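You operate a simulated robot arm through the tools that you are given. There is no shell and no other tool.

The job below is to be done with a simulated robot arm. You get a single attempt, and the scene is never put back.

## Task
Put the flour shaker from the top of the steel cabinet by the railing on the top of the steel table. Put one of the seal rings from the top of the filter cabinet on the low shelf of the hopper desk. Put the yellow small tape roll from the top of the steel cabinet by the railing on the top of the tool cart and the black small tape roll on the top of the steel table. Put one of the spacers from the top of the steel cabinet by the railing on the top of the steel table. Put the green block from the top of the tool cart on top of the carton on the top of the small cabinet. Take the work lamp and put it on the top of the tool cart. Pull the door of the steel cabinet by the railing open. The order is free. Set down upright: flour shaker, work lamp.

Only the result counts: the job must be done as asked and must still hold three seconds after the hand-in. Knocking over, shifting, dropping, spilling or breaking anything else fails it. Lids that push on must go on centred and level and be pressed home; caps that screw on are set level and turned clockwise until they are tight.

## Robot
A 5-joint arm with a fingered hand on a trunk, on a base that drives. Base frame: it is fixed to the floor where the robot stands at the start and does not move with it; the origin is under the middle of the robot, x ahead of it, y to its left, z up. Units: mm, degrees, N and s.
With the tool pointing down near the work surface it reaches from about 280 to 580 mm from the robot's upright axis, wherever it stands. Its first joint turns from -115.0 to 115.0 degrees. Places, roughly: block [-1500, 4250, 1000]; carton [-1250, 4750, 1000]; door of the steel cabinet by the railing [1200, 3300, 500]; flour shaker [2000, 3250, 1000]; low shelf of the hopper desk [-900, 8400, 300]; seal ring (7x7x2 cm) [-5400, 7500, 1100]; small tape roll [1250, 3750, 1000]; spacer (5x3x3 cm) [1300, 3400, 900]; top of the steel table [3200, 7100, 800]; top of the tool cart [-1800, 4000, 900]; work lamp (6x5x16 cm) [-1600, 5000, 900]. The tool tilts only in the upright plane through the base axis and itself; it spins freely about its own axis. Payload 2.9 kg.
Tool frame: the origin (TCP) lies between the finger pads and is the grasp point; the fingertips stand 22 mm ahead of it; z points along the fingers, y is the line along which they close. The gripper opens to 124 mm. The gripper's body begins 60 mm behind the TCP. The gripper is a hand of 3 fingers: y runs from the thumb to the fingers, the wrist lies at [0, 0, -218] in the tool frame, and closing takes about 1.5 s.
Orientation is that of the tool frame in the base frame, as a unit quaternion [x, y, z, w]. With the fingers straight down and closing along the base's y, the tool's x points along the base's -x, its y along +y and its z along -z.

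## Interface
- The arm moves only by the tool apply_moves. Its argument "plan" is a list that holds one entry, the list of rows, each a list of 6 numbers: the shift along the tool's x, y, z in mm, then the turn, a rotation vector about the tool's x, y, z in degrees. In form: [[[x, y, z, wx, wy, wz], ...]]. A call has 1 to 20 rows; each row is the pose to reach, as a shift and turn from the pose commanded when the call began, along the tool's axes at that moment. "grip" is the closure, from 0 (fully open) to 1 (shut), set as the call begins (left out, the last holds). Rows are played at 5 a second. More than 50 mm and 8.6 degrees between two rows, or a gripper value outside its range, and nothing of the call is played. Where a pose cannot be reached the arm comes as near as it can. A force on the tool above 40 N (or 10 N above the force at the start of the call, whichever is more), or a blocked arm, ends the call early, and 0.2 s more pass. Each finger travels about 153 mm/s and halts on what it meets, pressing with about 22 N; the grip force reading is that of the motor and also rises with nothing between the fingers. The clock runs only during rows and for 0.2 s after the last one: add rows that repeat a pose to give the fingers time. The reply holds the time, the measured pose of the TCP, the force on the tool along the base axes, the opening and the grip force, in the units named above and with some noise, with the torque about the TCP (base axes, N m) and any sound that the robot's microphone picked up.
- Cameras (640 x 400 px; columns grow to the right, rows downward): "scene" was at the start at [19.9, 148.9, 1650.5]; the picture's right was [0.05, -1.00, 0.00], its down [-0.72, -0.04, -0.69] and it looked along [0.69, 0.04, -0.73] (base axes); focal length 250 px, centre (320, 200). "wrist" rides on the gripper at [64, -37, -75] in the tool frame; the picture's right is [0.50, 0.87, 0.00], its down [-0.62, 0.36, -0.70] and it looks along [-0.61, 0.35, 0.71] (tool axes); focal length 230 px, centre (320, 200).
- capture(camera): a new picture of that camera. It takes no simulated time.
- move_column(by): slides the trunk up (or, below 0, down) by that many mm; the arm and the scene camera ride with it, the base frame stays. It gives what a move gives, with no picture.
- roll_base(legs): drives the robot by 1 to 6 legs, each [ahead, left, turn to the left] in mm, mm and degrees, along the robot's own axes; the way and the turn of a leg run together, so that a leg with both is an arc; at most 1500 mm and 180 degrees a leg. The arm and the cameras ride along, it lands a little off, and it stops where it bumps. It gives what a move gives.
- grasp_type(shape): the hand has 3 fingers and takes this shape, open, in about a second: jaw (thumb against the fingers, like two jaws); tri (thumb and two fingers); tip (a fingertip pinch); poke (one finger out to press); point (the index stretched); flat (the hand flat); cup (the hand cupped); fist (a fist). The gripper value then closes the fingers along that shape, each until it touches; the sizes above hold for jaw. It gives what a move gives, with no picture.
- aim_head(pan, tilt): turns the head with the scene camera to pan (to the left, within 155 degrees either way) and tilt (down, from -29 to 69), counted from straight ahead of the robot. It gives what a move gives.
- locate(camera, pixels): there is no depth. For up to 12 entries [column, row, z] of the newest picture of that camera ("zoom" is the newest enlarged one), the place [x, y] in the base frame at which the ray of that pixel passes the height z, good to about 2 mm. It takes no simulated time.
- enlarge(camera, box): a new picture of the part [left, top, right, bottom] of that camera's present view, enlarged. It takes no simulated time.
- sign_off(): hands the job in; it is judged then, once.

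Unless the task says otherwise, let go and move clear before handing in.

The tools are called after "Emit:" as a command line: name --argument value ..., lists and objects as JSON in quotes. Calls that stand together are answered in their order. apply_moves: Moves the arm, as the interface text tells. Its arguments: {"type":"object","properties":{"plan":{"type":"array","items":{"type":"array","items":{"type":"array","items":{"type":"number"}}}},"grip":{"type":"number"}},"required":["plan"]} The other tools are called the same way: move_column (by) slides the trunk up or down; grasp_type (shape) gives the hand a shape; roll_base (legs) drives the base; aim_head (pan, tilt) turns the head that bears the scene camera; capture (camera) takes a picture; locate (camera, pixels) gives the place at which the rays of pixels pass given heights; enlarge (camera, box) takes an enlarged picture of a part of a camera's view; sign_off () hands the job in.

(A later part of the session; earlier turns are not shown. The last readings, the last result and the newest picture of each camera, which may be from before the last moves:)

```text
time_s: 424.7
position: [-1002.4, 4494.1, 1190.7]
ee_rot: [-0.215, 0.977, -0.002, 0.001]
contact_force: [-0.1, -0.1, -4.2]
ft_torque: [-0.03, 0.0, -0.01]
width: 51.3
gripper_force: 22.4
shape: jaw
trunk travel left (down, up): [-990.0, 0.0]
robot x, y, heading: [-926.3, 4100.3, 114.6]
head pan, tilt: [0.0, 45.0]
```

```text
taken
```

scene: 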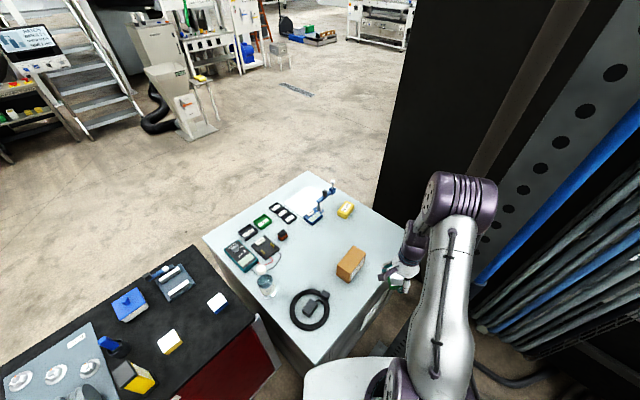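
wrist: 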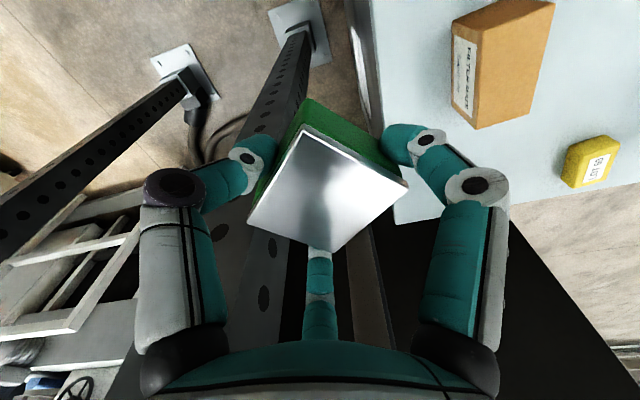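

The block is held; the post is just right of the hand, so I swing left toward the carton at moderate radius, rotating the block to align with the carton's edges.

Emit:
apply_moves --plan '[[[19.5, 12.1, 0, 0, 0, 7.1], [39, 24.2, 0, 0, 0, 14.2], [58.6, 36.4, 0, 0, 0, 21.3], [78.1, 48.5, 0, 0, 0, 28.4], [97.6, 60.6, 0, 0, 0, 35.5], [97.6, 60.6, 0, 0, 0, 35.5]]]'

Emit:
apply_moves --plan '[[[23.2, 32.3, 0, -2.4, 1.75, 0], [46.5, 64.6, 0, -4.85, 3.5, 0], [69.7, 96.8, 0, -7.3, 5.25, 0], [92.9, 129.1, 0, -9.7, 7, 0], [92.9, 129.1, 0, -9.7, 7, 0]]]'

Emit:
capture --camera "scene"

Emit:
capture --camera "wrist"

```text
time_s: 426.1
position: [-1116.8, 4508.9, 1189.9]
ee_rot: [0.095, 0.995, 0.0, 0.0]
contact_force: [0.0, 0.1, -3.9]
ft_torque: [0.0, -0.01, 0.01]
width: 51.2
gripper_force: 22.2
shape: jaw
trunk travel left (down, up): [-990.0, 0.0]
robot x, y, heading: [-929.1, 4101.2, 115.1]
head pan, tilt: [0.0, 45.0]
```

```text
time_s: 427.3
position: [-1183.2, 4652.9, 1189.2]
ee_rot: [0.094, 0.99, 0.089, -0.052]
contact_force: [0.1, -1.0, -3.7]
ft_torque: [-0.02, -0.04, 0.0]
width: 51.0
gripper_force: 22.4
shape: jaw
trunk travel left (down, up): [-990.0, 0.0]
robot x, y, heading: [-927.9, 4099.8, 114.7]
head pan, tilt: [0.0, 45.0]
```

```text
taken
```

scene: 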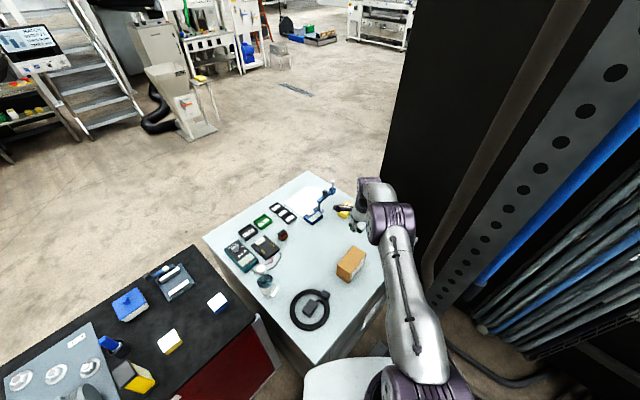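

```text
taken
```

wrist: 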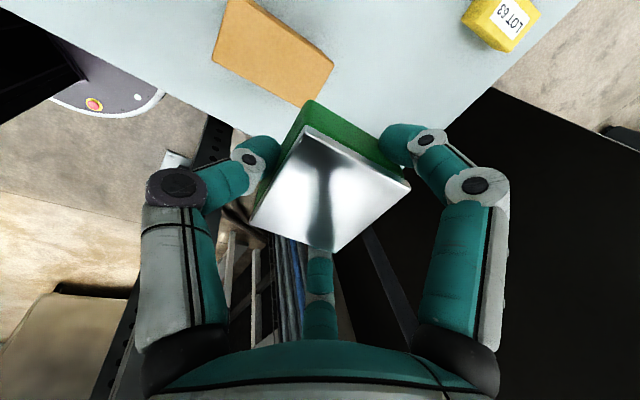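

The hand reached (-1183,4653) with a 12° tilt, right over the carton. I lower with the trunk to just above it and check.

Emit:
move_column --by -200

Emit:
capture --camera "wrist"

Emit:
enlarge --camera "scene" --box '[290, 130, 450, 260]'

```text
time_s: 429.5
position: [-1182.0, 4652.2, 989.1]
ee_rot: [0.093, 0.99, 0.089, -0.052]
contact_force: [0.2, 0.2, -4.3]
ft_torque: [-0.01, -0.03, 0.02]
width: 50.9
gripper_force: 21.8
shape: jaw
trunk travel left (down, up): [-790.0, 200.0]
robot x, y, heading: [-927.5, 4105.1, 114.7]
head pan, tilt: [0.0, 45.0]
```

```text
taken
```

wrist: 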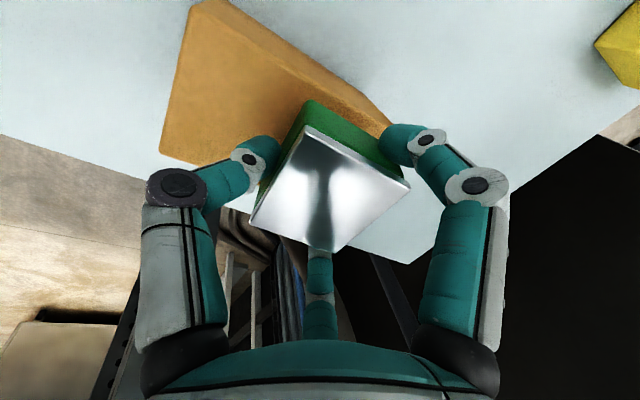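

```text
3.08 times, centred on (370, 195) of scene
```

zoom: 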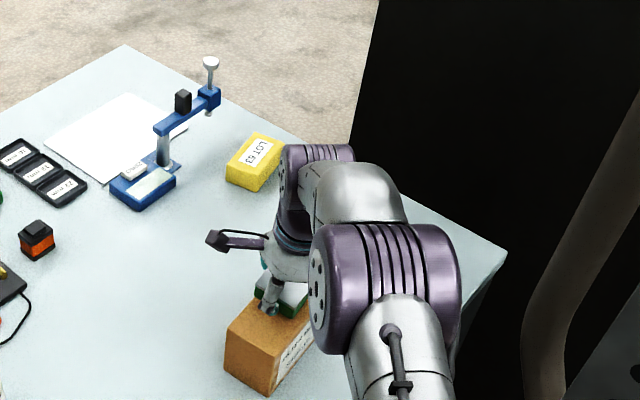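

I check where the carton's visible corners in the wrist view, (200,3), (163,153) and (388,118), lie at z 935.

Emit:
locate --camera "wrist" --pixels '[[190, 8, 935], [163, 153, 935], [388, 118, 935], [245, 170, 935], [320, 225, 960], [200, 40, 935]]'

Emit:
enlarge --camera "wrist" --box '[140, 0, 440, 200]'

Emit:
enlarge --camera "scene" --box '[335, 210, 395, 265]'

```text
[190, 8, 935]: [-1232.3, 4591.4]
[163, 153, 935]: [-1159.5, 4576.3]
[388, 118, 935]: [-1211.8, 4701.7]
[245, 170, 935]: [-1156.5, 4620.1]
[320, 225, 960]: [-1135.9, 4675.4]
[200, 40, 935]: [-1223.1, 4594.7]
```

```text
2.00 times, centred on (290, 100) of wrist
```

zoom: 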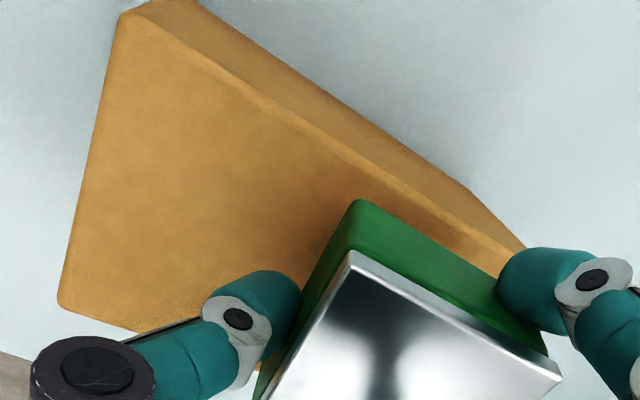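

```text
7.27 times, centred on (365, 238) of scene
```

zoom: 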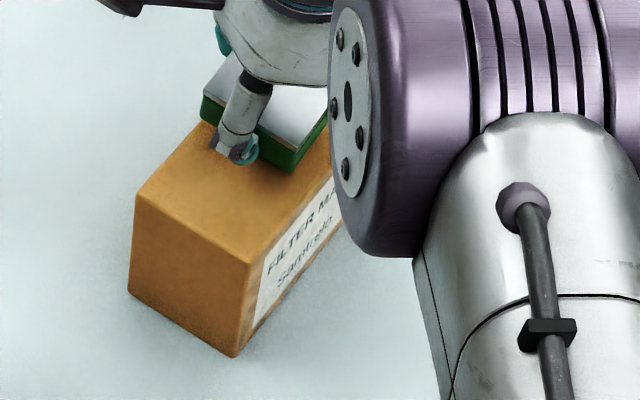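

Carton corners agree; the block is centred over it. I lower to just short of contact first.

Emit:
apply_moves --plan '[[[-1, -1.3, 7.8, 0, 0, 0], [-1.8, -2.5, 14.7, 0, 0, 0], [-2.2, -3, 17.6, 0, 0, 0], [-2.4, -3.3, 19.6, 0, 0, 0]]]'

Emit:
apply_moves --plan '[[[-0.25, -0.35, 2, 0, 0, 0]]]'

Emit:
enlarge --camera "scene" --box '[335, 210, 395, 265]'

```text
time_s: 430.5
position: [-1185.0, 4649.4, 973.0]
ee_rot: [0.093, 0.99, 0.092, -0.054]
contact_force: [-6.7, 0.3, 21.9]
ft_torque: [-0.61, -0.15, -0.09]
width: 53.3
gripper_force: 22.0
shape: jaw
trunk travel left (down, up): [-790.0, 200.0]
robot x, y, heading: [-927.0, 4102.7, 114.7]
head pan, tilt: [0.0, 45.0]
```

```text
time_s: 430.9
position: [-1183.9, 4649.6, 972.1]
ee_rot: [0.093, 0.99, 0.093, -0.054]
contact_force: [-7.9, -0.2, 32.7]
ft_torque: [-0.62, -0.22, -0.09]
width: 53.8
gripper_force: 22.0
shape: jaw
trunk travel left (down, up): [-790.0, 200.0]
robot x, y, heading: [-926.3, 4105.4, 114.8]
head pan, tilt: [0.0, 45.0]
```

```text
7.27 times, centred on (365, 238) of scene
```

zoom: 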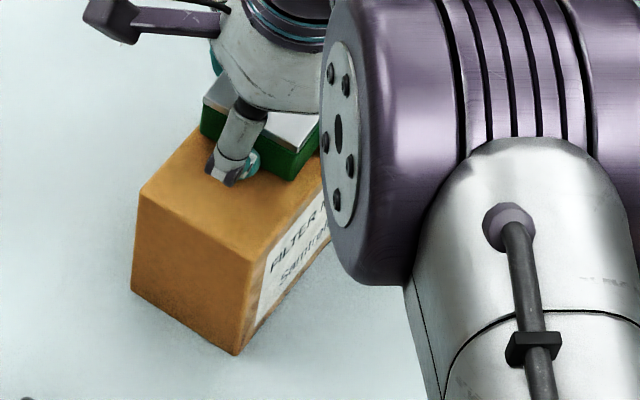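

Contact made and the carton has not moved (near corner still at (235,355)). I ease up 3 mm and open partway.

Emit:
apply_moves --plan '[[[0.4, 0.5, -3, 0, 0, 0], [0.4, 0.5, -3, 0, 0, 0]]]'

Emit:
apply_moves --plan '[[[0, 0, 0, 0, 0, 0], [0, 0, 0, 0, 0, 0], [0, 0, 0, 0, 0, 0], [0, 0, 0, 0, 0, 0]]]' --grip 0.35

Emit:
capture --camera "wrist"

Emit:
enlarge --camera "scene" --box '[335, 210, 395, 265]'

```text
time_s: 431.5
position: [-1183.8, 4648.5, 972.4]
ee_rot: [0.094, 0.99, 0.09, -0.052]
contact_force: [-7.6, -1.0, 21.4]
ft_torque: [-0.53, -0.08, -0.11]
width: 53.8
gripper_force: 21.8
shape: jaw
trunk travel left (down, up): [-790.0, 200.0]
robot x, y, heading: [-927.1, 4100.9, 114.5]
head pan, tilt: [0.0, 45.0]
```

```text
time_s: 432.5
position: [-1182.6, 4651.4, 972.6]
ee_rot: [0.093, 0.99, 0.09, -0.053]
contact_force: [-1.6, 8.0, 21.1]
ft_torque: [-0.35, 0.09, -0.11]
width: 66.7
gripper_force: 0.0
shape: jaw
trunk travel left (down, up): [-790.0, 200.0]
robot x, y, heading: [-925.8, 4099.8, 114.8]
head pan, tilt: [0.0, 45.0]
```

```text
taken
```

wrist: 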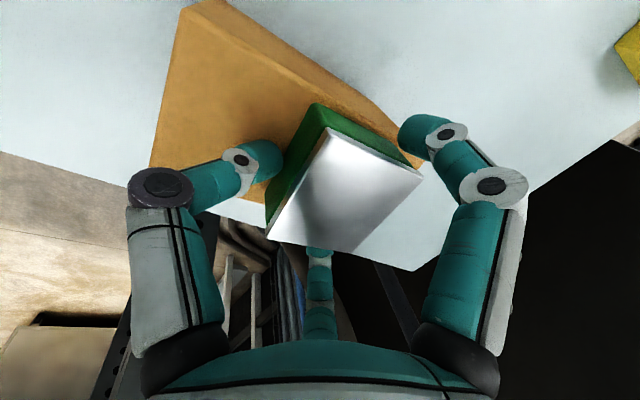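

```text
7.27 times, centred on (365, 238) of scene
```

zoom: 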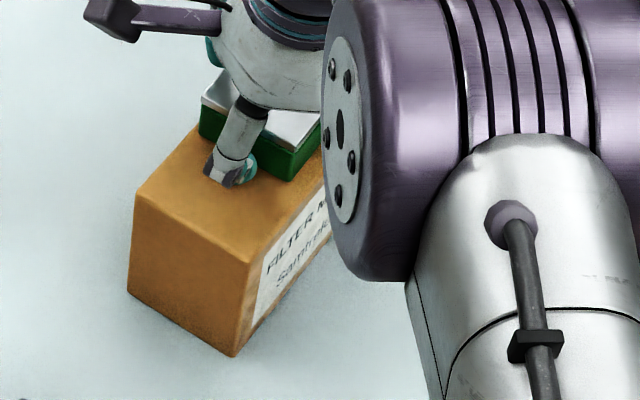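

About 21 N still pushes up, likely a fingertip resting on the carton. I raise 8 mm before opening further.

Emit:
apply_moves --plan '[[[0.5, 0.7, -3.9, 0, 0, 0], [1, 1.3, -7.8, 0, 0, 0], [1, 1.3, -7.8, 0, 0, 0]]]'

Emit:
capture --camera "wrist"

Emit:
enlarge --camera "scene" --box '[335, 210, 395, 265]'

```text
time_s: 433.3
position: [-1182.8, 4651.7, 979.7]
ee_rot: [0.093, 0.99, 0.088, -0.053]
contact_force: [0.7, 1.5, 4.3]
ft_torque: [-0.12, 0.02, -0.01]
width: 76.9
gripper_force: 0.1
shape: jaw
trunk travel left (down, up): [-790.0, 200.0]
robot x, y, heading: [-924.4, 4104.9, 114.5]
head pan, tilt: [0.0, 45.0]
```

```text
taken
```

wrist: 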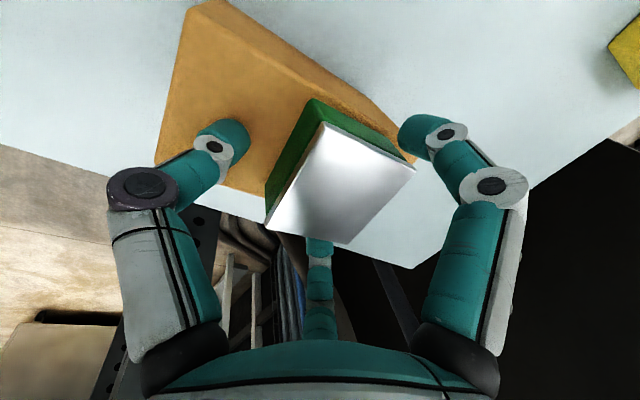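

```text
7.27 times, centred on (365, 238) of scene
```

zoom: 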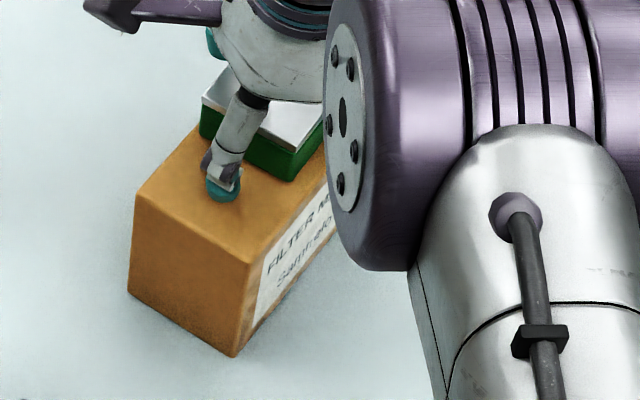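

The block lies on the carton and the fingers are apart from it. I lift 10 mm more with the arm, then raise the trunk and check.

Emit:
apply_moves --plan '[[[0.6, 0.8, -5, 0, 0, 0], [1.2, 1.7, -10, 0, 0, 0], [2.4, 3.4, -20, 0, 0, 0]]]'

Emit:
move_column --by 150

Emit:
capture --camera "scene"

Emit:
enlarge --camera "scene" --box '[280, 170, 440, 300]'

Emit:
capture --camera "wrist"

```text
time_s: 434.1
position: [-1183.0, 4651.9, 999.9]
ee_rot: [0.093, 0.99, 0.089, -0.053]
contact_force: [-0.1, -0.5, 0.3]
ft_torque: [0.03, -0.02, 0.0]
width: 80.2
gripper_force: 0.0
shape: jaw
trunk travel left (down, up): [-790.0, 200.0]
robot x, y, heading: [-926.9, 4101.3, 114.6]
head pan, tilt: [0.0, 45.0]
```

```text
time_s: 435.9
position: [-1183.3, 4652.0, 1150.1]
ee_rot: [0.093, 0.99, 0.089, -0.052]
contact_force: [-0.7, -0.3, -0.8]
ft_torque: [0.03, -0.03, 0.01]
width: 80.4
gripper_force: 0.0
shape: jaw
trunk travel left (down, up): [-940.0, 50.0]
robot x, y, heading: [-925.6, 4103.4, 115.1]
head pan, tilt: [0.0, 45.0]
```

```text
taken
```

scene: 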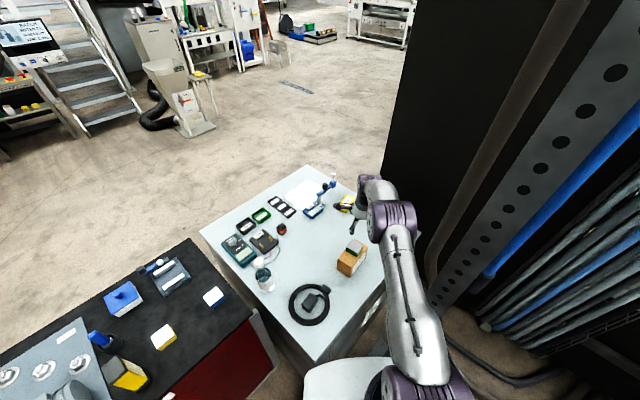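

```text
3.08 times, centred on (360, 235) of scene
```

zoom: 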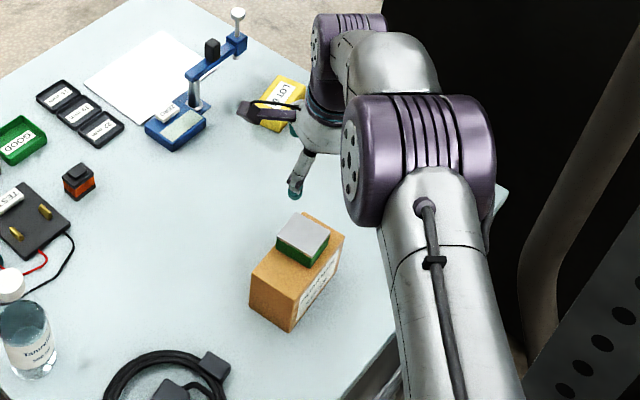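

```text
taken
```

wrist: 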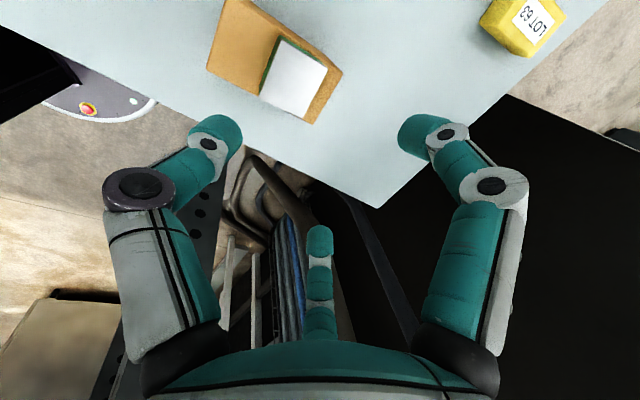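

The green block sits flat on the carton. I retract the arm and drive to the left side of the steel cabinet by the railing for the black roll.

Emit:
apply_moves --plan '[[[-22.8, -31.7, -8.3, 2.4, -1.75, 0], [-45.7, -63.5, -16.6, 4.85, -3.5, 0], [-68.5, -95.2, -25, 7.3, -5.25, 0], [-91.4, -127, -33.3, 9.7, -7, 0], [-91.4, -127, -33.3, 9.7, -7, 0]]]' --grip 0

Emit:
roll_base --legs '[[-194, 176, 0], [0, 0, -133], [810, 102, 0], [752, 437, 0]]'

Emit:
aim_head --pan 0 --tilt 45

Emit:
capture --camera "scene"

Emit:
capture --camera "wrist"

```text
time_s: 437.1
position: [-1115.6, 4507.0, 1151.2]
ee_rot: [0.094, 0.996, -0.001, 0.0]
contact_force: [-0.1, 0.2, -0.5]
ft_torque: [0.01, 0.0, 0.02]
width: 124.0
gripper_force: 0.0
shape: jaw
trunk travel left (down, up): [-940.0, 50.0]
robot x, y, heading: [-925.7, 4100.3, 114.5]
head pan, tilt: [0.0, 45.0]
```

```text
time_s: 452.7
position: [1081.2, 3718.2, 1151.1]
ee_rot: [0.951, 0.309, 0.0, -0.001]
contact_force: [-0.9, 0.2, 0.2]
ft_torque: [-0.02, 0.02, 0.0]
width: 123.9
gripper_force: 0.1
shape: jaw
trunk travel left (down, up): [-940.0, 50.0]
robot x, y, heading: [657.7, 3856.1, -18.5]
head pan, tilt: [0.0, 45.0]
```

```text
time_s: 453.3
position: [1081.3, 3717.2, 1151.3]
ee_rot: [0.951, 0.309, -0.001, 0.0]
contact_force: [-0.7, -0.2, 0.1]
ft_torque: [-0.02, -0.03, 0.04]
width: 123.9
gripper_force: 0.0
shape: jaw
trunk travel left (down, up): [-940.0, 50.0]
robot x, y, heading: [656.3, 3859.3, -18.2]
head pan, tilt: [0.0, 45.0]
```

```text
taken
```

scene: 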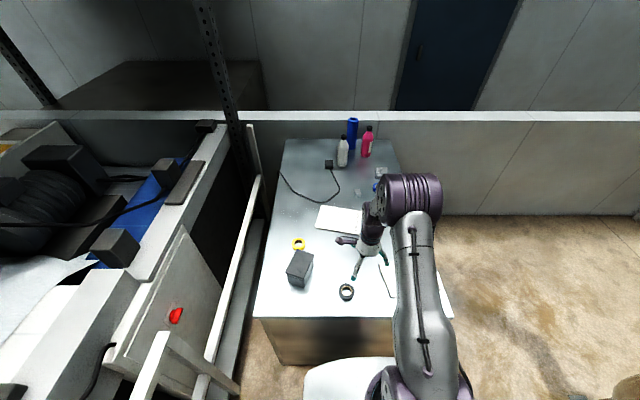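

```text
taken
```

wrist: 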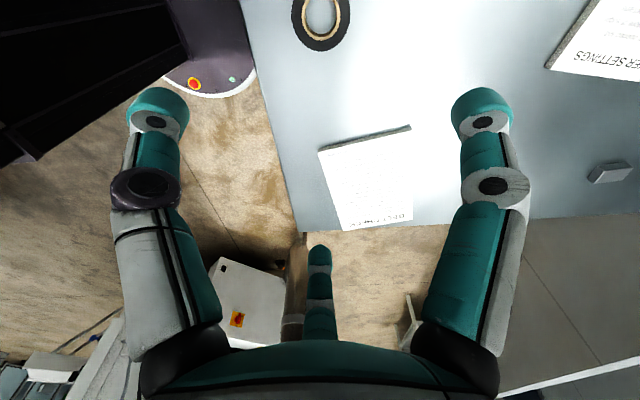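

Black roll at scene (346,292) / wrist (320,22), yellow at (298,243). I locate them with both cameras.

Emit:
enlarge --camera "scene" --box '[250, 215, 410, 325]'

Emit:
locate --camera "scene" --pixels '[[346, 290, 920], [346, 290, 900], [346, 290, 880], [298, 242, 920], [298, 242, 900], [253, 317, 890], [452, 318, 890], [284, 139, 890]]'

Emit:
locate --camera "wrist" --pixels '[[320, 18, 920], [320, 18, 900], [320, 18, 880]]'

```text
3.64 times, centred on (330, 270) of scene
```

zoom: 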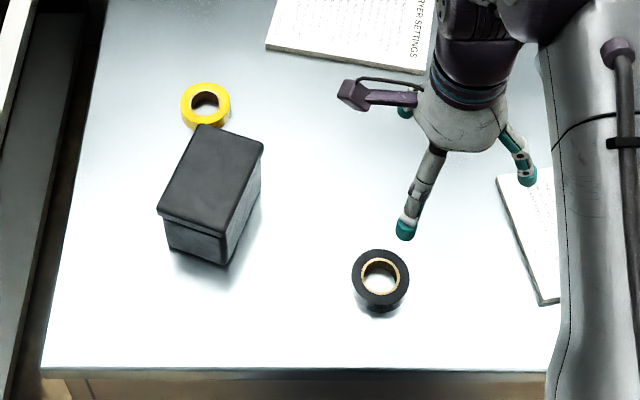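

```text
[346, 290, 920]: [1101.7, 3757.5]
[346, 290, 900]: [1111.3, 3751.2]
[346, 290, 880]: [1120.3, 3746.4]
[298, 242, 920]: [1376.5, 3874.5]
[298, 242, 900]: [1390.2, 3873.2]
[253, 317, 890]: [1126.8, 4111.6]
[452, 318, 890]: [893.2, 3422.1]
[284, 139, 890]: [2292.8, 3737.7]
```

```text
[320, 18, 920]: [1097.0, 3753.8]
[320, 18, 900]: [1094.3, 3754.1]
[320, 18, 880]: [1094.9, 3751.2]
```

The black roll is near (1099,3755). I move over it and lower for a precise wrist view.

Emit:
apply_moves --plan '[[[18.5, -10, 0, 0, 0, 0], [36.9, -20.2, 0, 0, 0, 0], [36.9, -20.2, 0, 0, 0, 0]]]'

Emit:
move_column --by -140

Emit:
enlarge --camera "wrist" --box '[220, 40, 420, 200]'

Emit:
capture --camera "wrist"

```text
time_s: 454.1
position: [1099.0, 3755.9, 1150.9]
ee_rot: [0.951, 0.309, 0.0, -0.001]
contact_force: [0.7, -0.5, 0.2]
ft_torque: [-0.02, 0.01, -0.08]
width: 124.2
gripper_force: 0.1
shape: jaw
trunk travel left (down, up): [-940.0, 50.0]
robot x, y, heading: [659.5, 3858.9, -18.2]
head pan, tilt: [0.0, 45.0]
```

```text
time_s: 455.7
position: [1098.2, 3756.9, 1010.0]
ee_rot: [0.951, 0.308, 0.0, 0.0]
contact_force: [-0.9, 0.1, 0.1]
ft_torque: [-0.03, -0.02, 0.02]
width: 123.9
gripper_force: 0.1
shape: jaw
trunk travel left (down, up): [-800.0, 190.0]
robot x, y, heading: [655.3, 3859.9, -18.3]
head pan, tilt: [0.0, 45.0]
```

```text
2.50 times, centred on (320, 120) of wrist
```

zoom: 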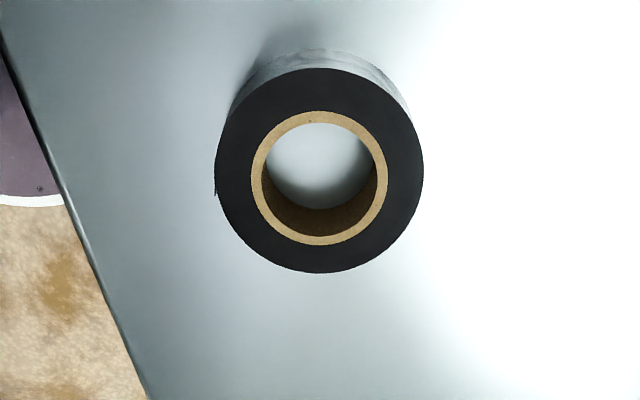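

```text
taken
```

wrist: 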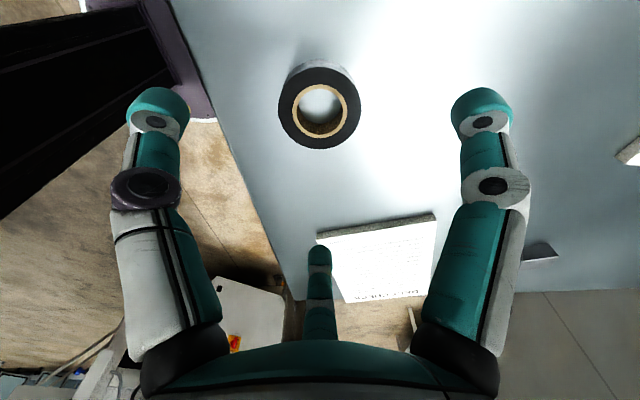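

Roll is on the axis (319.6,108), top z≈908, OD ≈ 64 mm. I descend to 925 and re-check before the last bit.

Emit:
apply_moves --plan '[[[0, 0, 30, 0, 0, 0], [0, 0, 60, 0, 0, 0], [0, 0, 80, 0, 0, 0], [0, 0, 85, 0, 0, 0], [0, 0, 85, 0, 0, 0]]]'

Emit:
capture --camera "wrist"

Emit:
enlarge --camera "wrist" --box '[220, 90, 420, 250]'

```text
time_s: 456.9
position: [1098.8, 3757.0, 925.4]
ee_rot: [0.951, 0.308, 0.0, 0.0]
contact_force: [0.2, 0.1, -0.3]
ft_torque: [-0.04, 0.02, -0.02]
width: 123.8
gripper_force: 0.0
shape: jaw
trunk travel left (down, up): [-800.0, 190.0]
robot x, y, heading: [657.5, 3861.4, -18.4]
head pan, tilt: [0.0, 45.0]
```

```text
taken
```

wrist: 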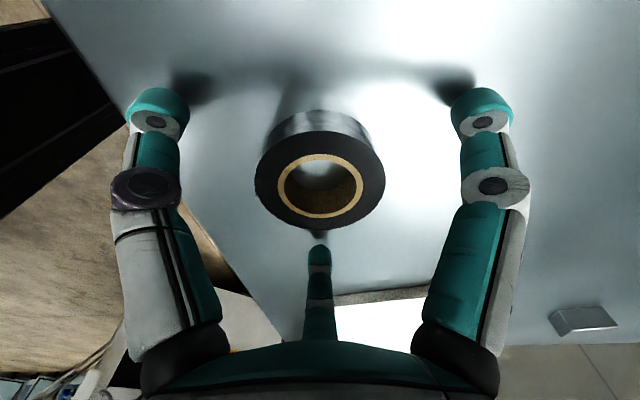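

```text
2.50 times, centred on (320, 170) of wrist
```

zoom: 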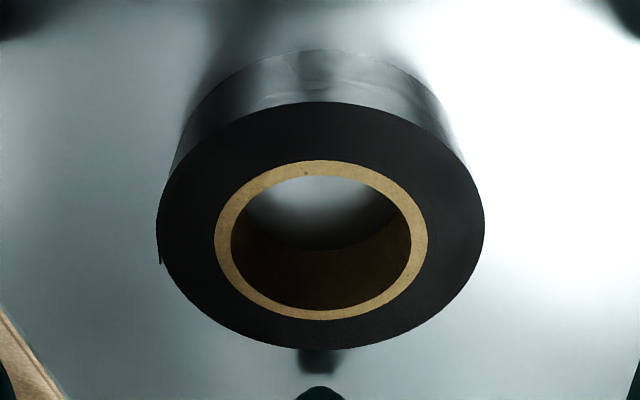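

Centred; top ≈ z 911. I go 11 mm lower in small steps and close.

Emit:
apply_moves --plan '[[[0, 0, 4, 0, 0, 0], [0, 0, 7, 0, 0, 0], [0, 0, 9, 0, 0, 0], [0, 0, 11, 0, 0, 0]]]'

Emit:
apply_moves --plan '[[[0, 0, 0, 0, 0, 0], [0, 0, 0, 0, 0, 0], [0, 0, 0, 0, 0, 0], [0, 0, 0, 0, 0, 0], [0, 0, 0, 0, 0, 0], [0, 0, 0, 0, 0, 0], [0, 0, 0, 0, 0, 0], [0, 0, 0, 0, 0, 0]]]' --grip 1

Emit:
capture --camera "wrist"

Emit:
move_column --by 190

Emit:
capture --camera "wrist"

```text
time_s: 458.0
position: [1099.0, 3755.5, 920.3]
ee_rot: [0.951, 0.309, 0.003, 0.001]
contact_force: [-2.1, -1.0, 23.7]
ft_torque: [0.24, 0.58, 0.06]
width: 123.8
gripper_force: 0.0
shape: jaw
trunk travel left (down, up): [-800.0, 190.0]
robot x, y, heading: [656.6, 3859.3, -18.5]
head pan, tilt: [0.0, 45.0]
stopped in row 4: the force on the tool passed its limit at 41 N (the readings are from after the stop); the commanded pose is now the measured one
```

```text
time_s: 458.4
position: [1100.7, 3755.9, 920.5]
ee_rot: [0.951, 0.308, 0.005, 0.004]
contact_force: [-3.5, 0.8, 37.8]
ft_torque: [1.36, 1.23, 0.12]
width: 59.5
gripper_force: 21.7
shape: jaw
trunk travel left (down, up): [-800.0, 190.0]
robot x, y, heading: [660.1, 3859.0, -18.3]
head pan, tilt: [0.0, 45.0]
stopped in row 2: the force on the tool passed its limit at 50 N (the readings are from after the stop); the commanded pose is now the measured one
```

```text
taken
```

wrist: 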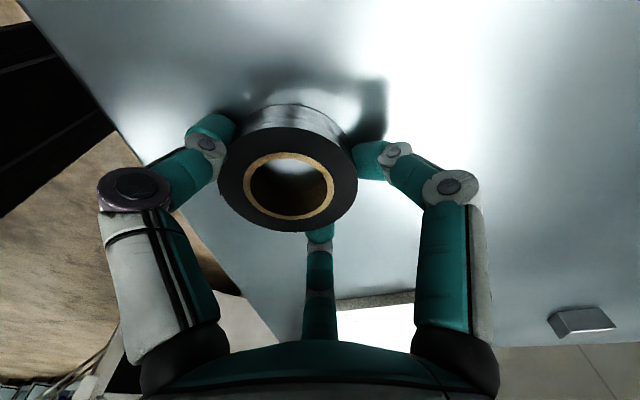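

```text
time_s: 460.5
position: [1103.1, 3755.8, 1108.4]
ee_rot: [0.951, 0.31, 0.005, 0.002]
contact_force: [0.0, 1.0, -0.3]
ft_torque: [-0.01, 0.01, 0.02]
width: 60.2
gripper_force: 22.1
shape: jaw
trunk travel left (down, up): [-990.0, 0.0]
robot x, y, heading: [656.8, 3855.8, -18.3]
head pan, tilt: [0.0, 45.0]
```

```text
taken
```

wrist: 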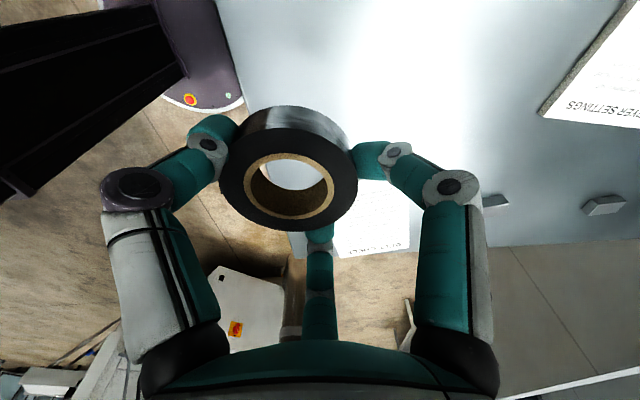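

The roll is gripped (fingertips met the table at about z 895). I tuck the arm and start the trip to the steel table.

Emit:
apply_moves --plan '[[[0, 0, -30, 0, 0, 0], [-16, -19, -60, 0, 0, 0], [-32, -38, -90, 0, 0, 0], [-48, -57, -110, 0, 0, 0], [-65, -76, -110, 0, 0, 0]]]'

Emit:
roll_base --legs '[[-748, -464, 0], [0, 0, -161.7], [400, 220, 0], [1150, 130, 0], [855, 0, 0], [0, 0, -90]]'

Emit:
roll_base --legs '[[1400, 0, 0], [1400, 0, 0], [0, 0, -70.5]]'

Emit:
aim_head --pan 0 --tilt 25

Emit:
capture --camera "scene"

Emit:
capture --camera "wrist"

```text
time_s: 461.7
position: [1004.6, 3778.9, 1218.1]
ee_rot: [0.951, 0.309, 0.005, 0.002]
contact_force: [0.4, 0.7, -0.7]
ft_torque: [-0.01, -0.03, -0.01]
width: 60.4
gripper_force: 22.1
shape: jaw
trunk travel left (down, up): [-990.0, 0.0]
robot x, y, heading: [655.2, 3857.7, -18.2]
head pan, tilt: [0.0, 45.0]
```

```text
time_s: 488.8
position: [-2644.3, 3697.8, 1217.3]
ee_rot: [0.31, 0.951, 0.004, -0.001]
contact_force: [-0.2, 0.5, -1.3]
ft_torque: [0.03, -0.01, -0.01]
width: 60.0
gripper_force: 22.2
shape: jaw
trunk travel left (down, up): [-990.0, 0.0]
robot x, y, heading: [-2614.9, 3344.3, 89.5]
head pan, tilt: [0.0, 45.0]
```

```text
time_s: 505.4
position: [-2280.2, 6295.5, 1218.5]
ee_rot: [0.801, 0.599, 0.005, 0.001]
contact_force: [-1.5, -0.2, -1.0]
ft_torque: [-0.01, -0.03, -0.01]
width: 60.0
gripper_force: 21.6
shape: jaw
trunk travel left (down, up): [-990.0, 0.0]
robot x, y, heading: [-2606.9, 6146.1, 19.2]
head pan, tilt: [0.0, 45.0]
```

```text
time_s: 506.2
position: [-2279.9, 6294.7, 1217.9]
ee_rot: [0.8, 0.6, 0.005, 0.0]
contact_force: [0.8, -0.6, 0.0]
ft_torque: [-0.02, 0.0, -0.01]
width: 60.1
gripper_force: 21.9
shape: jaw
trunk travel left (down, up): [-990.0, 0.0]
robot x, y, heading: [-2605.2, 6144.7, 19.2]
head pan, tilt: [0.0, 25.0]
```

```text
taken
```

scene: 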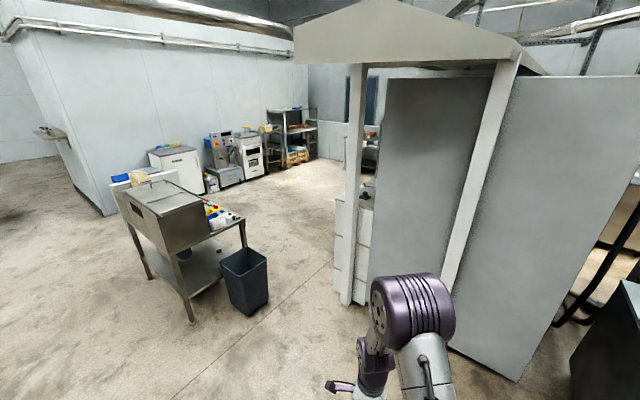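

```text
taken
```

wrist: 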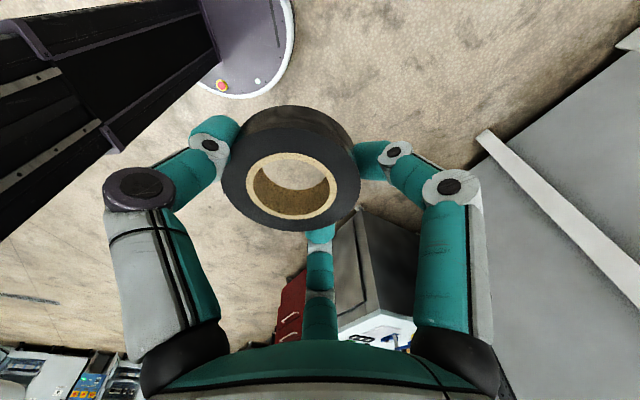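

Position is good before the passage; I go through it along the known line and on to the steel table.

Emit:
roll_base --legs '[[1057, 286, 0], [1500, 0, 0], [0, 0, -39.3], [1295, 572, 0], [1295, 572, 0]]'

Emit:
aim_head --pan 0 --tilt 45

Emit:
capture --camera "scene"

Emit:
locate --camera "scene" --pixels '[[320, 250, 807], [250, 260, 807], [400, 260, 807], [320, 300, 807]]'

```text
time_s: 534.0
position: [2871.5, 7417.8, 1217.8]
ee_rot: [0.953, 0.304, 0.004, 0.001]
contact_force: [-0.8, 0.3, 0.7]
ft_torque: [0.01, 0.02, -0.02]
width: 59.8
gripper_force: 22.1
shape: jaw
trunk travel left (down, up): [-990.0, 0.0]
robot x, y, heading: [2520.6, 7502.2, -19.0]
head pan, tilt: [0.0, 25.0]
```

```text
time_s: 534.8
position: [2871.8, 7416.9, 1218.8]
ee_rot: [0.953, 0.304, 0.003, 0.003]
contact_force: [-0.8, 0.6, -0.3]
ft_torque: [0.01, -0.05, 0.02]
width: 60.1
gripper_force: 22.1
shape: jaw
trunk travel left (down, up): [-990.0, 0.0]
robot x, y, heading: [2524.6, 7497.5, -19.0]
head pan, tilt: [0.0, 45.0]
```

```text
taken
```

scene: 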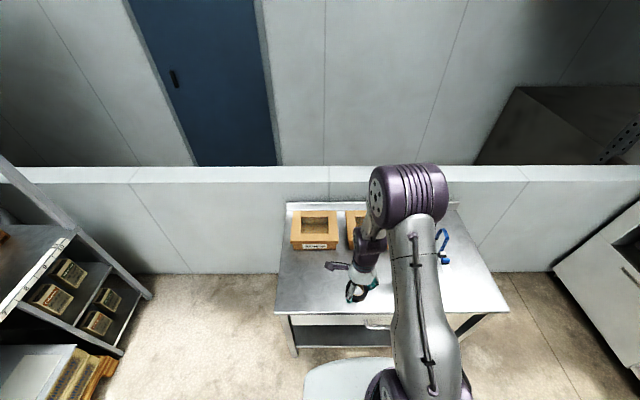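

```text
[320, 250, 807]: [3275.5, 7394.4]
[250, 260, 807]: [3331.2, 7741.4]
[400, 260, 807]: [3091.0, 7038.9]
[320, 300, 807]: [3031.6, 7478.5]
```

I'm slightly left of plan but fine: I'll set the roll at about (3027,7321), clear of shaker and boxes. I advance 80 mm, extend, and lower.

Emit:
roll_base --legs '[[80, 0, 0]]'

Emit:
apply_moves --plan '[[[8, 34, 0, 0, 0, 0], [16, 68, 0, 0, 0, 0], [24.8, 103.4, 0, 0, 0, 0], [24.8, 103.4, 0, 0, 0, 0]]]'

Emit:
move_column --by -345

Emit:
capture --camera "scene"

Emit:
capture --camera "wrist"

```text
time_s: 535.9
position: [2943.5, 7392.7, 1218.7]
ee_rot: [0.953, 0.304, 0.005, 0.004]
contact_force: [1.0, -0.1, -0.4]
ft_torque: [0.01, -0.01, 0.01]
width: 60.0
gripper_force: 22.1
shape: jaw
trunk travel left (down, up): [-990.0, 0.0]
robot x, y, heading: [2597.7, 7472.4, -19.2]
head pan, tilt: [0.0, 45.0]
```

```text
time_s: 536.9
position: [3025.8, 7322.6, 1217.4]
ee_rot: [0.953, 0.304, 0.005, 0.003]
contact_force: [0.7, 1.0, -0.1]
ft_torque: [-0.04, 0.0, -0.02]
width: 59.9
gripper_force: 22.1
shape: jaw
trunk travel left (down, up): [-990.0, 0.0]
robot x, y, heading: [2594.2, 7476.5, -19.1]
head pan, tilt: [0.0, 45.0]
```

```text
time_s: 540.2
position: [3026.4, 7321.7, 873.1]
ee_rot: [0.953, 0.304, 0.004, 0.003]
contact_force: [0.1, 0.6, -0.3]
ft_torque: [0.0, -0.02, 0.03]
width: 59.7
gripper_force: 21.8
shape: jaw
trunk travel left (down, up): [-645.0, 345.0]
robot x, y, heading: [2598.6, 7474.5, -19.2]
head pan, tilt: [0.0, 45.0]
```

```text
taken
```

scene: 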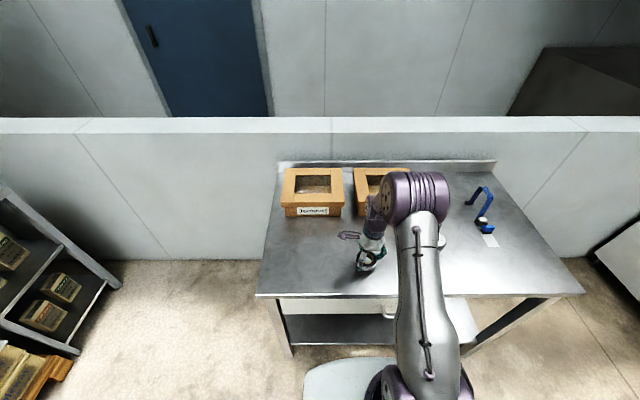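

```text
taken
```

wrist: 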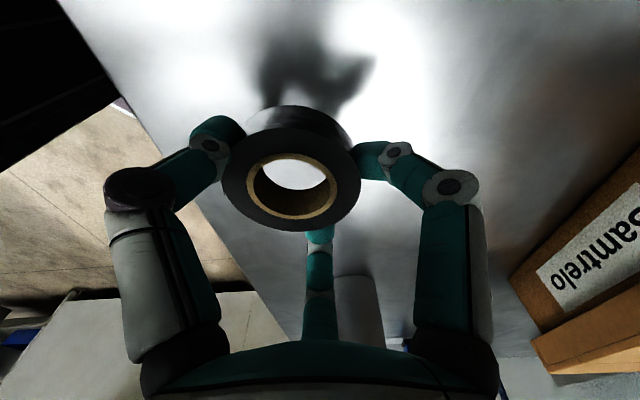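

The roll hangs over clear table near the front; I lower in small steps to contact.

Emit:
apply_moves --plan '[[[0, 0, 15, 0, 0, 0], [0, 0, 27, 0, 0, 0], [0, 0, 31, 0, 0, 0], [0, 0, 34, 0, 0, 0], [0, 0, 36, 0, 0, 0], [0, 0, 38, 0, 0, 0], [0, 0, 40, 0, 0, 0], [0, 0, 42, 0, 0, 0], [0, 0, 44, 0, 0, 0], [0, 0, 46, 0, 0, 0]]]'

Emit:
capture --camera "wrist"

```text
time_s: 541.5
position: [3026.4, 7321.0, 841.6]
ee_rot: [0.953, 0.304, 0.007, 0.006]
contact_force: [-2.2, 0.3, 26.3]
ft_torque: [1.0, 0.87, 0.07]
width: 59.4
gripper_force: 22.4
shape: jaw
trunk travel left (down, up): [-645.0, 345.0]
robot x, y, heading: [2598.2, 7474.5, -19.1]
head pan, tilt: [0.0, 45.0]
stopped in row 6: the force on the tool passed its limit at 44 N (the readings are from after the stop); the commanded pose is now the measured one
```

```text
taken
```

wrist: 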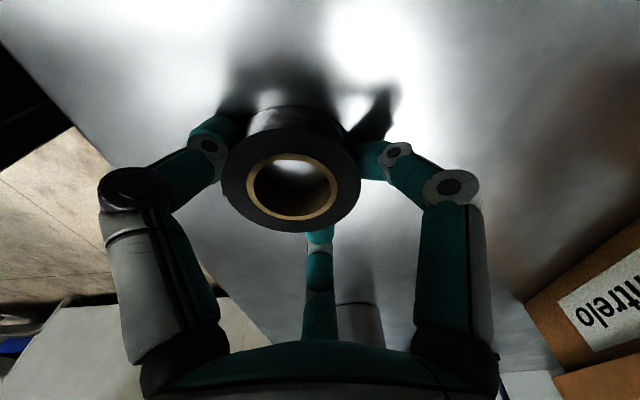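

Contact at TCP z≈840. I ease up 4 mm and open.

Emit:
apply_moves --plan '[[[0, 0, -4, 0, 0, 0], [0, 0, -4, 0, 0, 0]]]'

Emit:
apply_moves --plan '[[[0, 0, 0, 0, 0, 0], [0, 0, 0, 0, 0, 0], [0, 0, 0, 0, 0, 0], [0, 0, 0, 0, 0, 0], [0, 0, 0, 0, 0, 0]]]' --grip 0.15

Emit:
move_column --by 250

Emit:
capture --camera "wrist"

Emit:
capture --camera "scene"

```text
time_s: 542.1
position: [3028.9, 7320.8, 843.3]
ee_rot: [0.953, 0.304, 0.006, 0.005]
contact_force: [0.9, 0.9, -0.4]
ft_torque: [0.01, -0.01, 0.02]
width: 59.7
gripper_force: 22.0
shape: jaw
trunk travel left (down, up): [-645.0, 345.0]
robot x, y, heading: [2599.1, 7473.8, -19.2]
head pan, tilt: [0.0, 45.0]
```

```text
time_s: 543.4
position: [3029.0, 7320.6, 842.9]
ee_rot: [0.953, 0.304, 0.006, 0.005]
contact_force: [0.8, 0.4, 0.9]
ft_torque: [-0.03, 0.0, -0.02]
width: 105.1
gripper_force: 0.0
shape: jaw
trunk travel left (down, up): [-645.0, 345.0]
robot x, y, heading: [2595.8, 7473.6, -18.7]
head pan, tilt: [0.0, 45.0]
```

```text
time_s: 545.9
position: [3028.4, 7320.3, 1092.2]
ee_rot: [0.953, 0.304, 0.007, 0.004]
contact_force: [-0.5, -0.3, -1.1]
ft_torque: [-0.03, -0.01, 0.0]
width: 105.1
gripper_force: 0.1
shape: jaw
trunk travel left (down, up): [-895.0, 95.0]
robot x, y, heading: [2599.6, 7473.4, -18.9]
head pan, tilt: [0.0, 45.0]
```

```text
taken
```

wrist: 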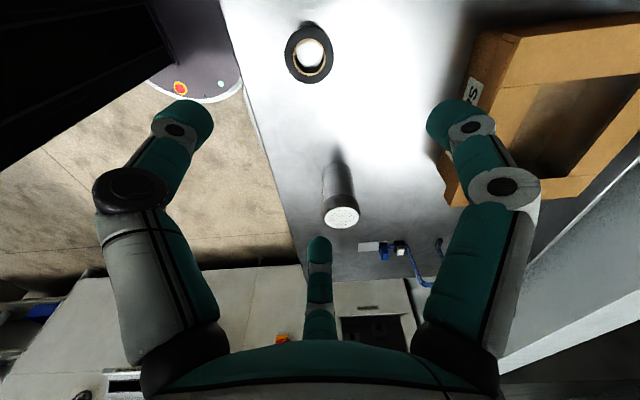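

```text
taken
```

scene: 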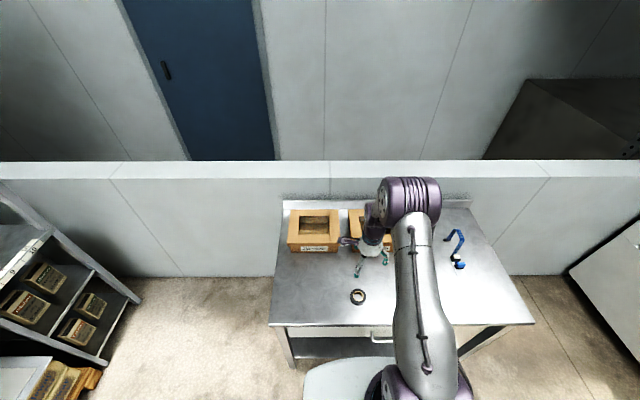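

The black roll lies flat at (357,296) and the shaker still stands. I tuck the arm and return for the spacer.

Emit:
apply_moves --plan '[[[-20, -29, -30, 0, 0, 0], [-40, -57, -60, 0, 0, 0], [-60.5, -86, -90, 0, 0, 0]]]'

Emit:
roll_base --legs '[[-300, 0, 0], [0, 0, -141.5], [1280, -286, 0], [1280, -286, 0]]'

Emit:
aim_head --pan 0 --tilt 25

Emit:
capture --camera "scene"

```text
time_s: 546.7
position: [2924.5, 7354.7, 1181.9]
ee_rot: [0.952, 0.305, 0.006, 0.005]
contact_force: [-0.7, 0.3, 0.3]
ft_torque: [0.01, -0.03, -0.01]
width: 105.3
gripper_force: 0.1
shape: jaw
trunk travel left (down, up): [-895.0, 95.0]
robot x, y, heading: [2596.5, 7473.1, -19.2]
head pan, tilt: [0.0, 45.0]
```

```text
time_s: 567.0
position: [-622.0, 7188.9, 1181.3]
ee_rot: [-0.594, 0.805, 0.002, -0.007]
contact_force: [0.4, -0.2, 0.3]
ft_torque: [0.0, 0.01, 0.01]
width: 105.1
gripper_force: 0.1
shape: jaw
trunk travel left (down, up): [-895.0, 95.0]
robot x, y, heading: [-285.8, 7296.3, -161.5]
head pan, tilt: [0.0, 45.0]
```

```text
time_s: 567.8
position: [-622.0, 7189.5, 1181.5]
ee_rot: [-0.594, 0.805, 0.002, -0.006]
contact_force: [-0.2, -0.4, 0.5]
ft_torque: [0.02, -0.01, 0.02]
width: 105.1
gripper_force: 0.1
shape: jaw
trunk travel left (down, up): [-895.0, 95.0]
robot x, y, heading: [-288.2, 7292.6, -161.3]
head pan, tilt: [0.0, 25.0]
```

```text
taken
```

scene: 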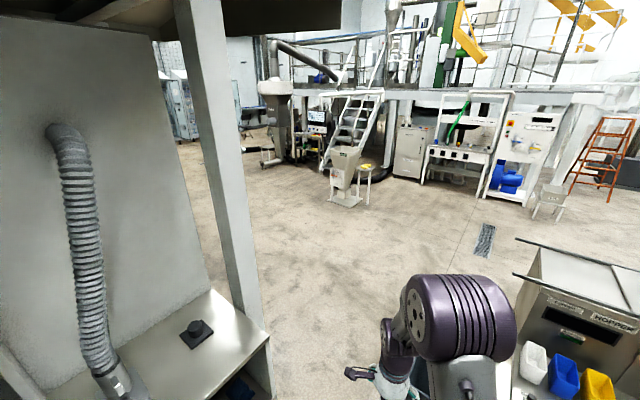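

I'm about 37 mm toward the bin side of my line, so I shift left 38 mm before going through the passage.

Emit:
roll_base --legs '[[0, 38, 0], [0, 0, 1], [1500, 0, 0], [1064, 296, 0], [0, 0, 70.5], [1400, 0, 0]]'

Emit:
roll_base --legs '[[1390, 0, 0], [0, 0, 90]]'

```text
time_s: 591.0
position: [-2585.6, 4360.1, 1181.9]
ee_rot: [0.952, -0.305, 0.002, 0.007]
contact_force: [-0.8, 0.5, -0.1]
ft_torque: [0.01, 0.01, -0.02]
width: 105.3
gripper_force: 0.1
shape: jaw
trunk travel left (down, up): [-895.0, 95.0]
robot x, y, heading: [-2580.0, 4709.1, -89.9]
head pan, tilt: [0.0, 25.0]
```

```text
time_s: 601.8
position: [-2219.6, 3312.3, 1181.9]
ee_rot: [0.885, 0.465, 0.006, 0.003]
contact_force: [0.2, -0.2, 0.1]
ft_torque: [-0.02, -0.02, 0.0]
width: 105.4
gripper_force: 0.1
shape: jaw
trunk travel left (down, up): [-895.0, 95.0]
robot x, y, heading: [-2572.7, 3310.9, 0.9]
head pan, tilt: [0.0, 25.0]
```

On track at (-2573,3311). I drive east through the cart gap to the front of the steel cabinet.

Emit:
roll_base --legs '[[823, -24, 0], [1152, 112, 0], [897, -194, 0], [843, -313, 0], [0, 0, 71]]'

Emit:
aim_head --pan 0 --tilt 50

Emit:
capture --camera "scene"

Emit:
capture --camera "wrist"

```text
time_s: 623.6
position: [1277.3, 3279.6, 1182.4]
ee_rot: [0.449, 0.894, 0.007, -0.002]
contact_force: [1.1, 0.2, -0.2]
ft_torque: [0.01, 0.0, -0.04]
width: 105.2
gripper_force: 0.1
shape: jaw
trunk travel left (down, up): [-895.0, 95.0]
robot x, y, heading: [1167.9, 2946.2, 72.2]
head pan, tilt: [0.0, 25.0]
```

```text
time_s: 624.5
position: [1279.0, 3278.4, 1182.1]
ee_rot: [0.449, 0.894, 0.008, -0.001]
contact_force: [0.6, 0.3, 0.1]
ft_torque: [0.01, -0.04, -0.01]
width: 105.2
gripper_force: 0.1
shape: jaw
trunk travel left (down, up): [-895.0, 95.0]
robot x, y, heading: [1163.5, 2944.0, 72.4]
head pan, tilt: [0.0, 50.0]
```

```text
taken
```

scene: 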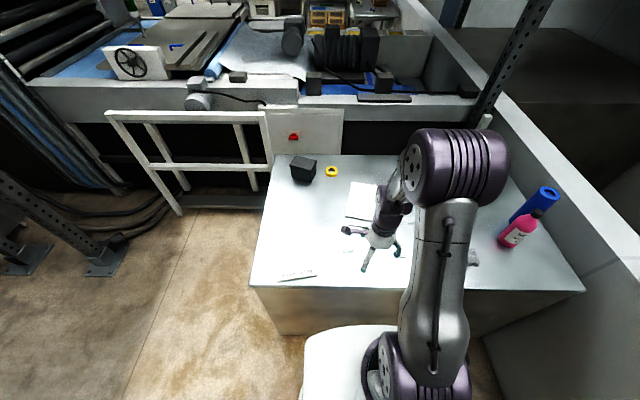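

```text
taken
```

wrist: 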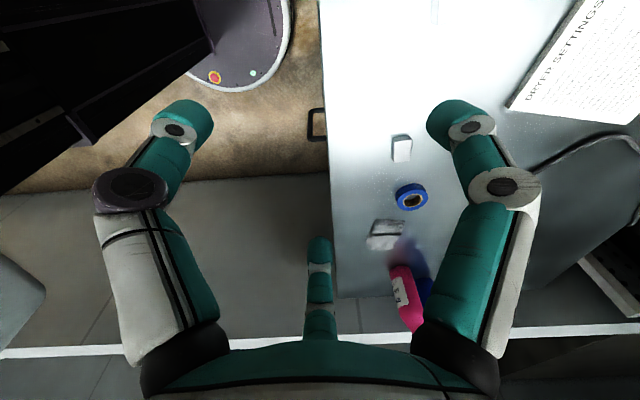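

Several spacers are near; the isolated one at about (1293,3450) is best. I spin the wrist camera forward to see it.

Emit:
apply_moves --plan '[[[0, 0, 0, 0, 0, -8], [0, 0, 0, 0, 0, -16], [0, 0, 0, 0, 0, -24], [0, 0, 0, 0, 0, -32], [0, 0, 0, 0, 0, -40], [0, 0, 0, 0, 0, -48], [0, 0, 0, 0, 0, -56], [0, 0, 0, 0, 0, -64], [0, 0, 0, 0, 0, -72], [0, 0, 0, 0, 0, -80], [0, 0, 0, 0, 0, -88], [0, 0, 0, 0, 0, -96], [0, 0, 0, 0, 0, -100]]]' --grip 0

Emit:
capture --camera "wrist"

Emit:
enlarge --camera "scene" --box '[250, 150, 410, 290]'

```text
time_s: 627.3
position: [1277.8, 3279.1, 1181.0]
ee_rot: [-0.396, 0.918, 0.006, 0.004]
contact_force: [0.1, -0.2, 0.0]
ft_torque: [0.02, 0.01, 0.03]
width: 123.8
gripper_force: 0.1
shape: jaw
trunk travel left (down, up): [-895.0, 95.0]
robot x, y, heading: [1170.4, 2947.6, 72.5]
head pan, tilt: [0.0, 50.0]
```

```text
taken
```

wrist: 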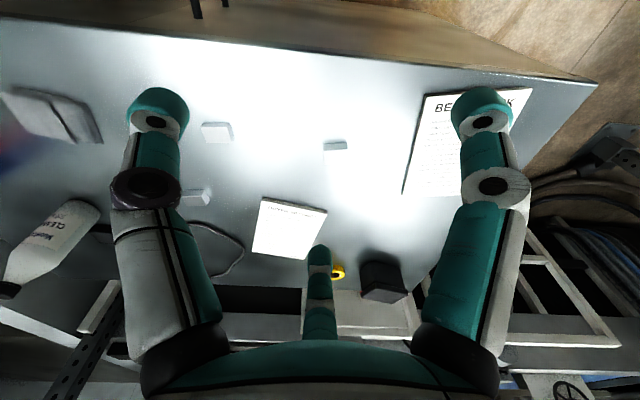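

```text
2.86 times, centred on (330, 220) of scene
```

zoom: 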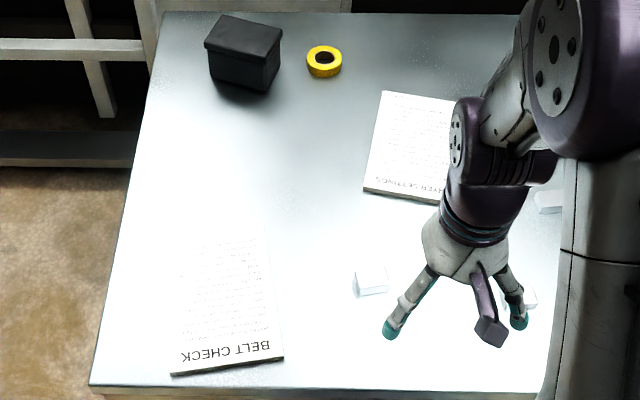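

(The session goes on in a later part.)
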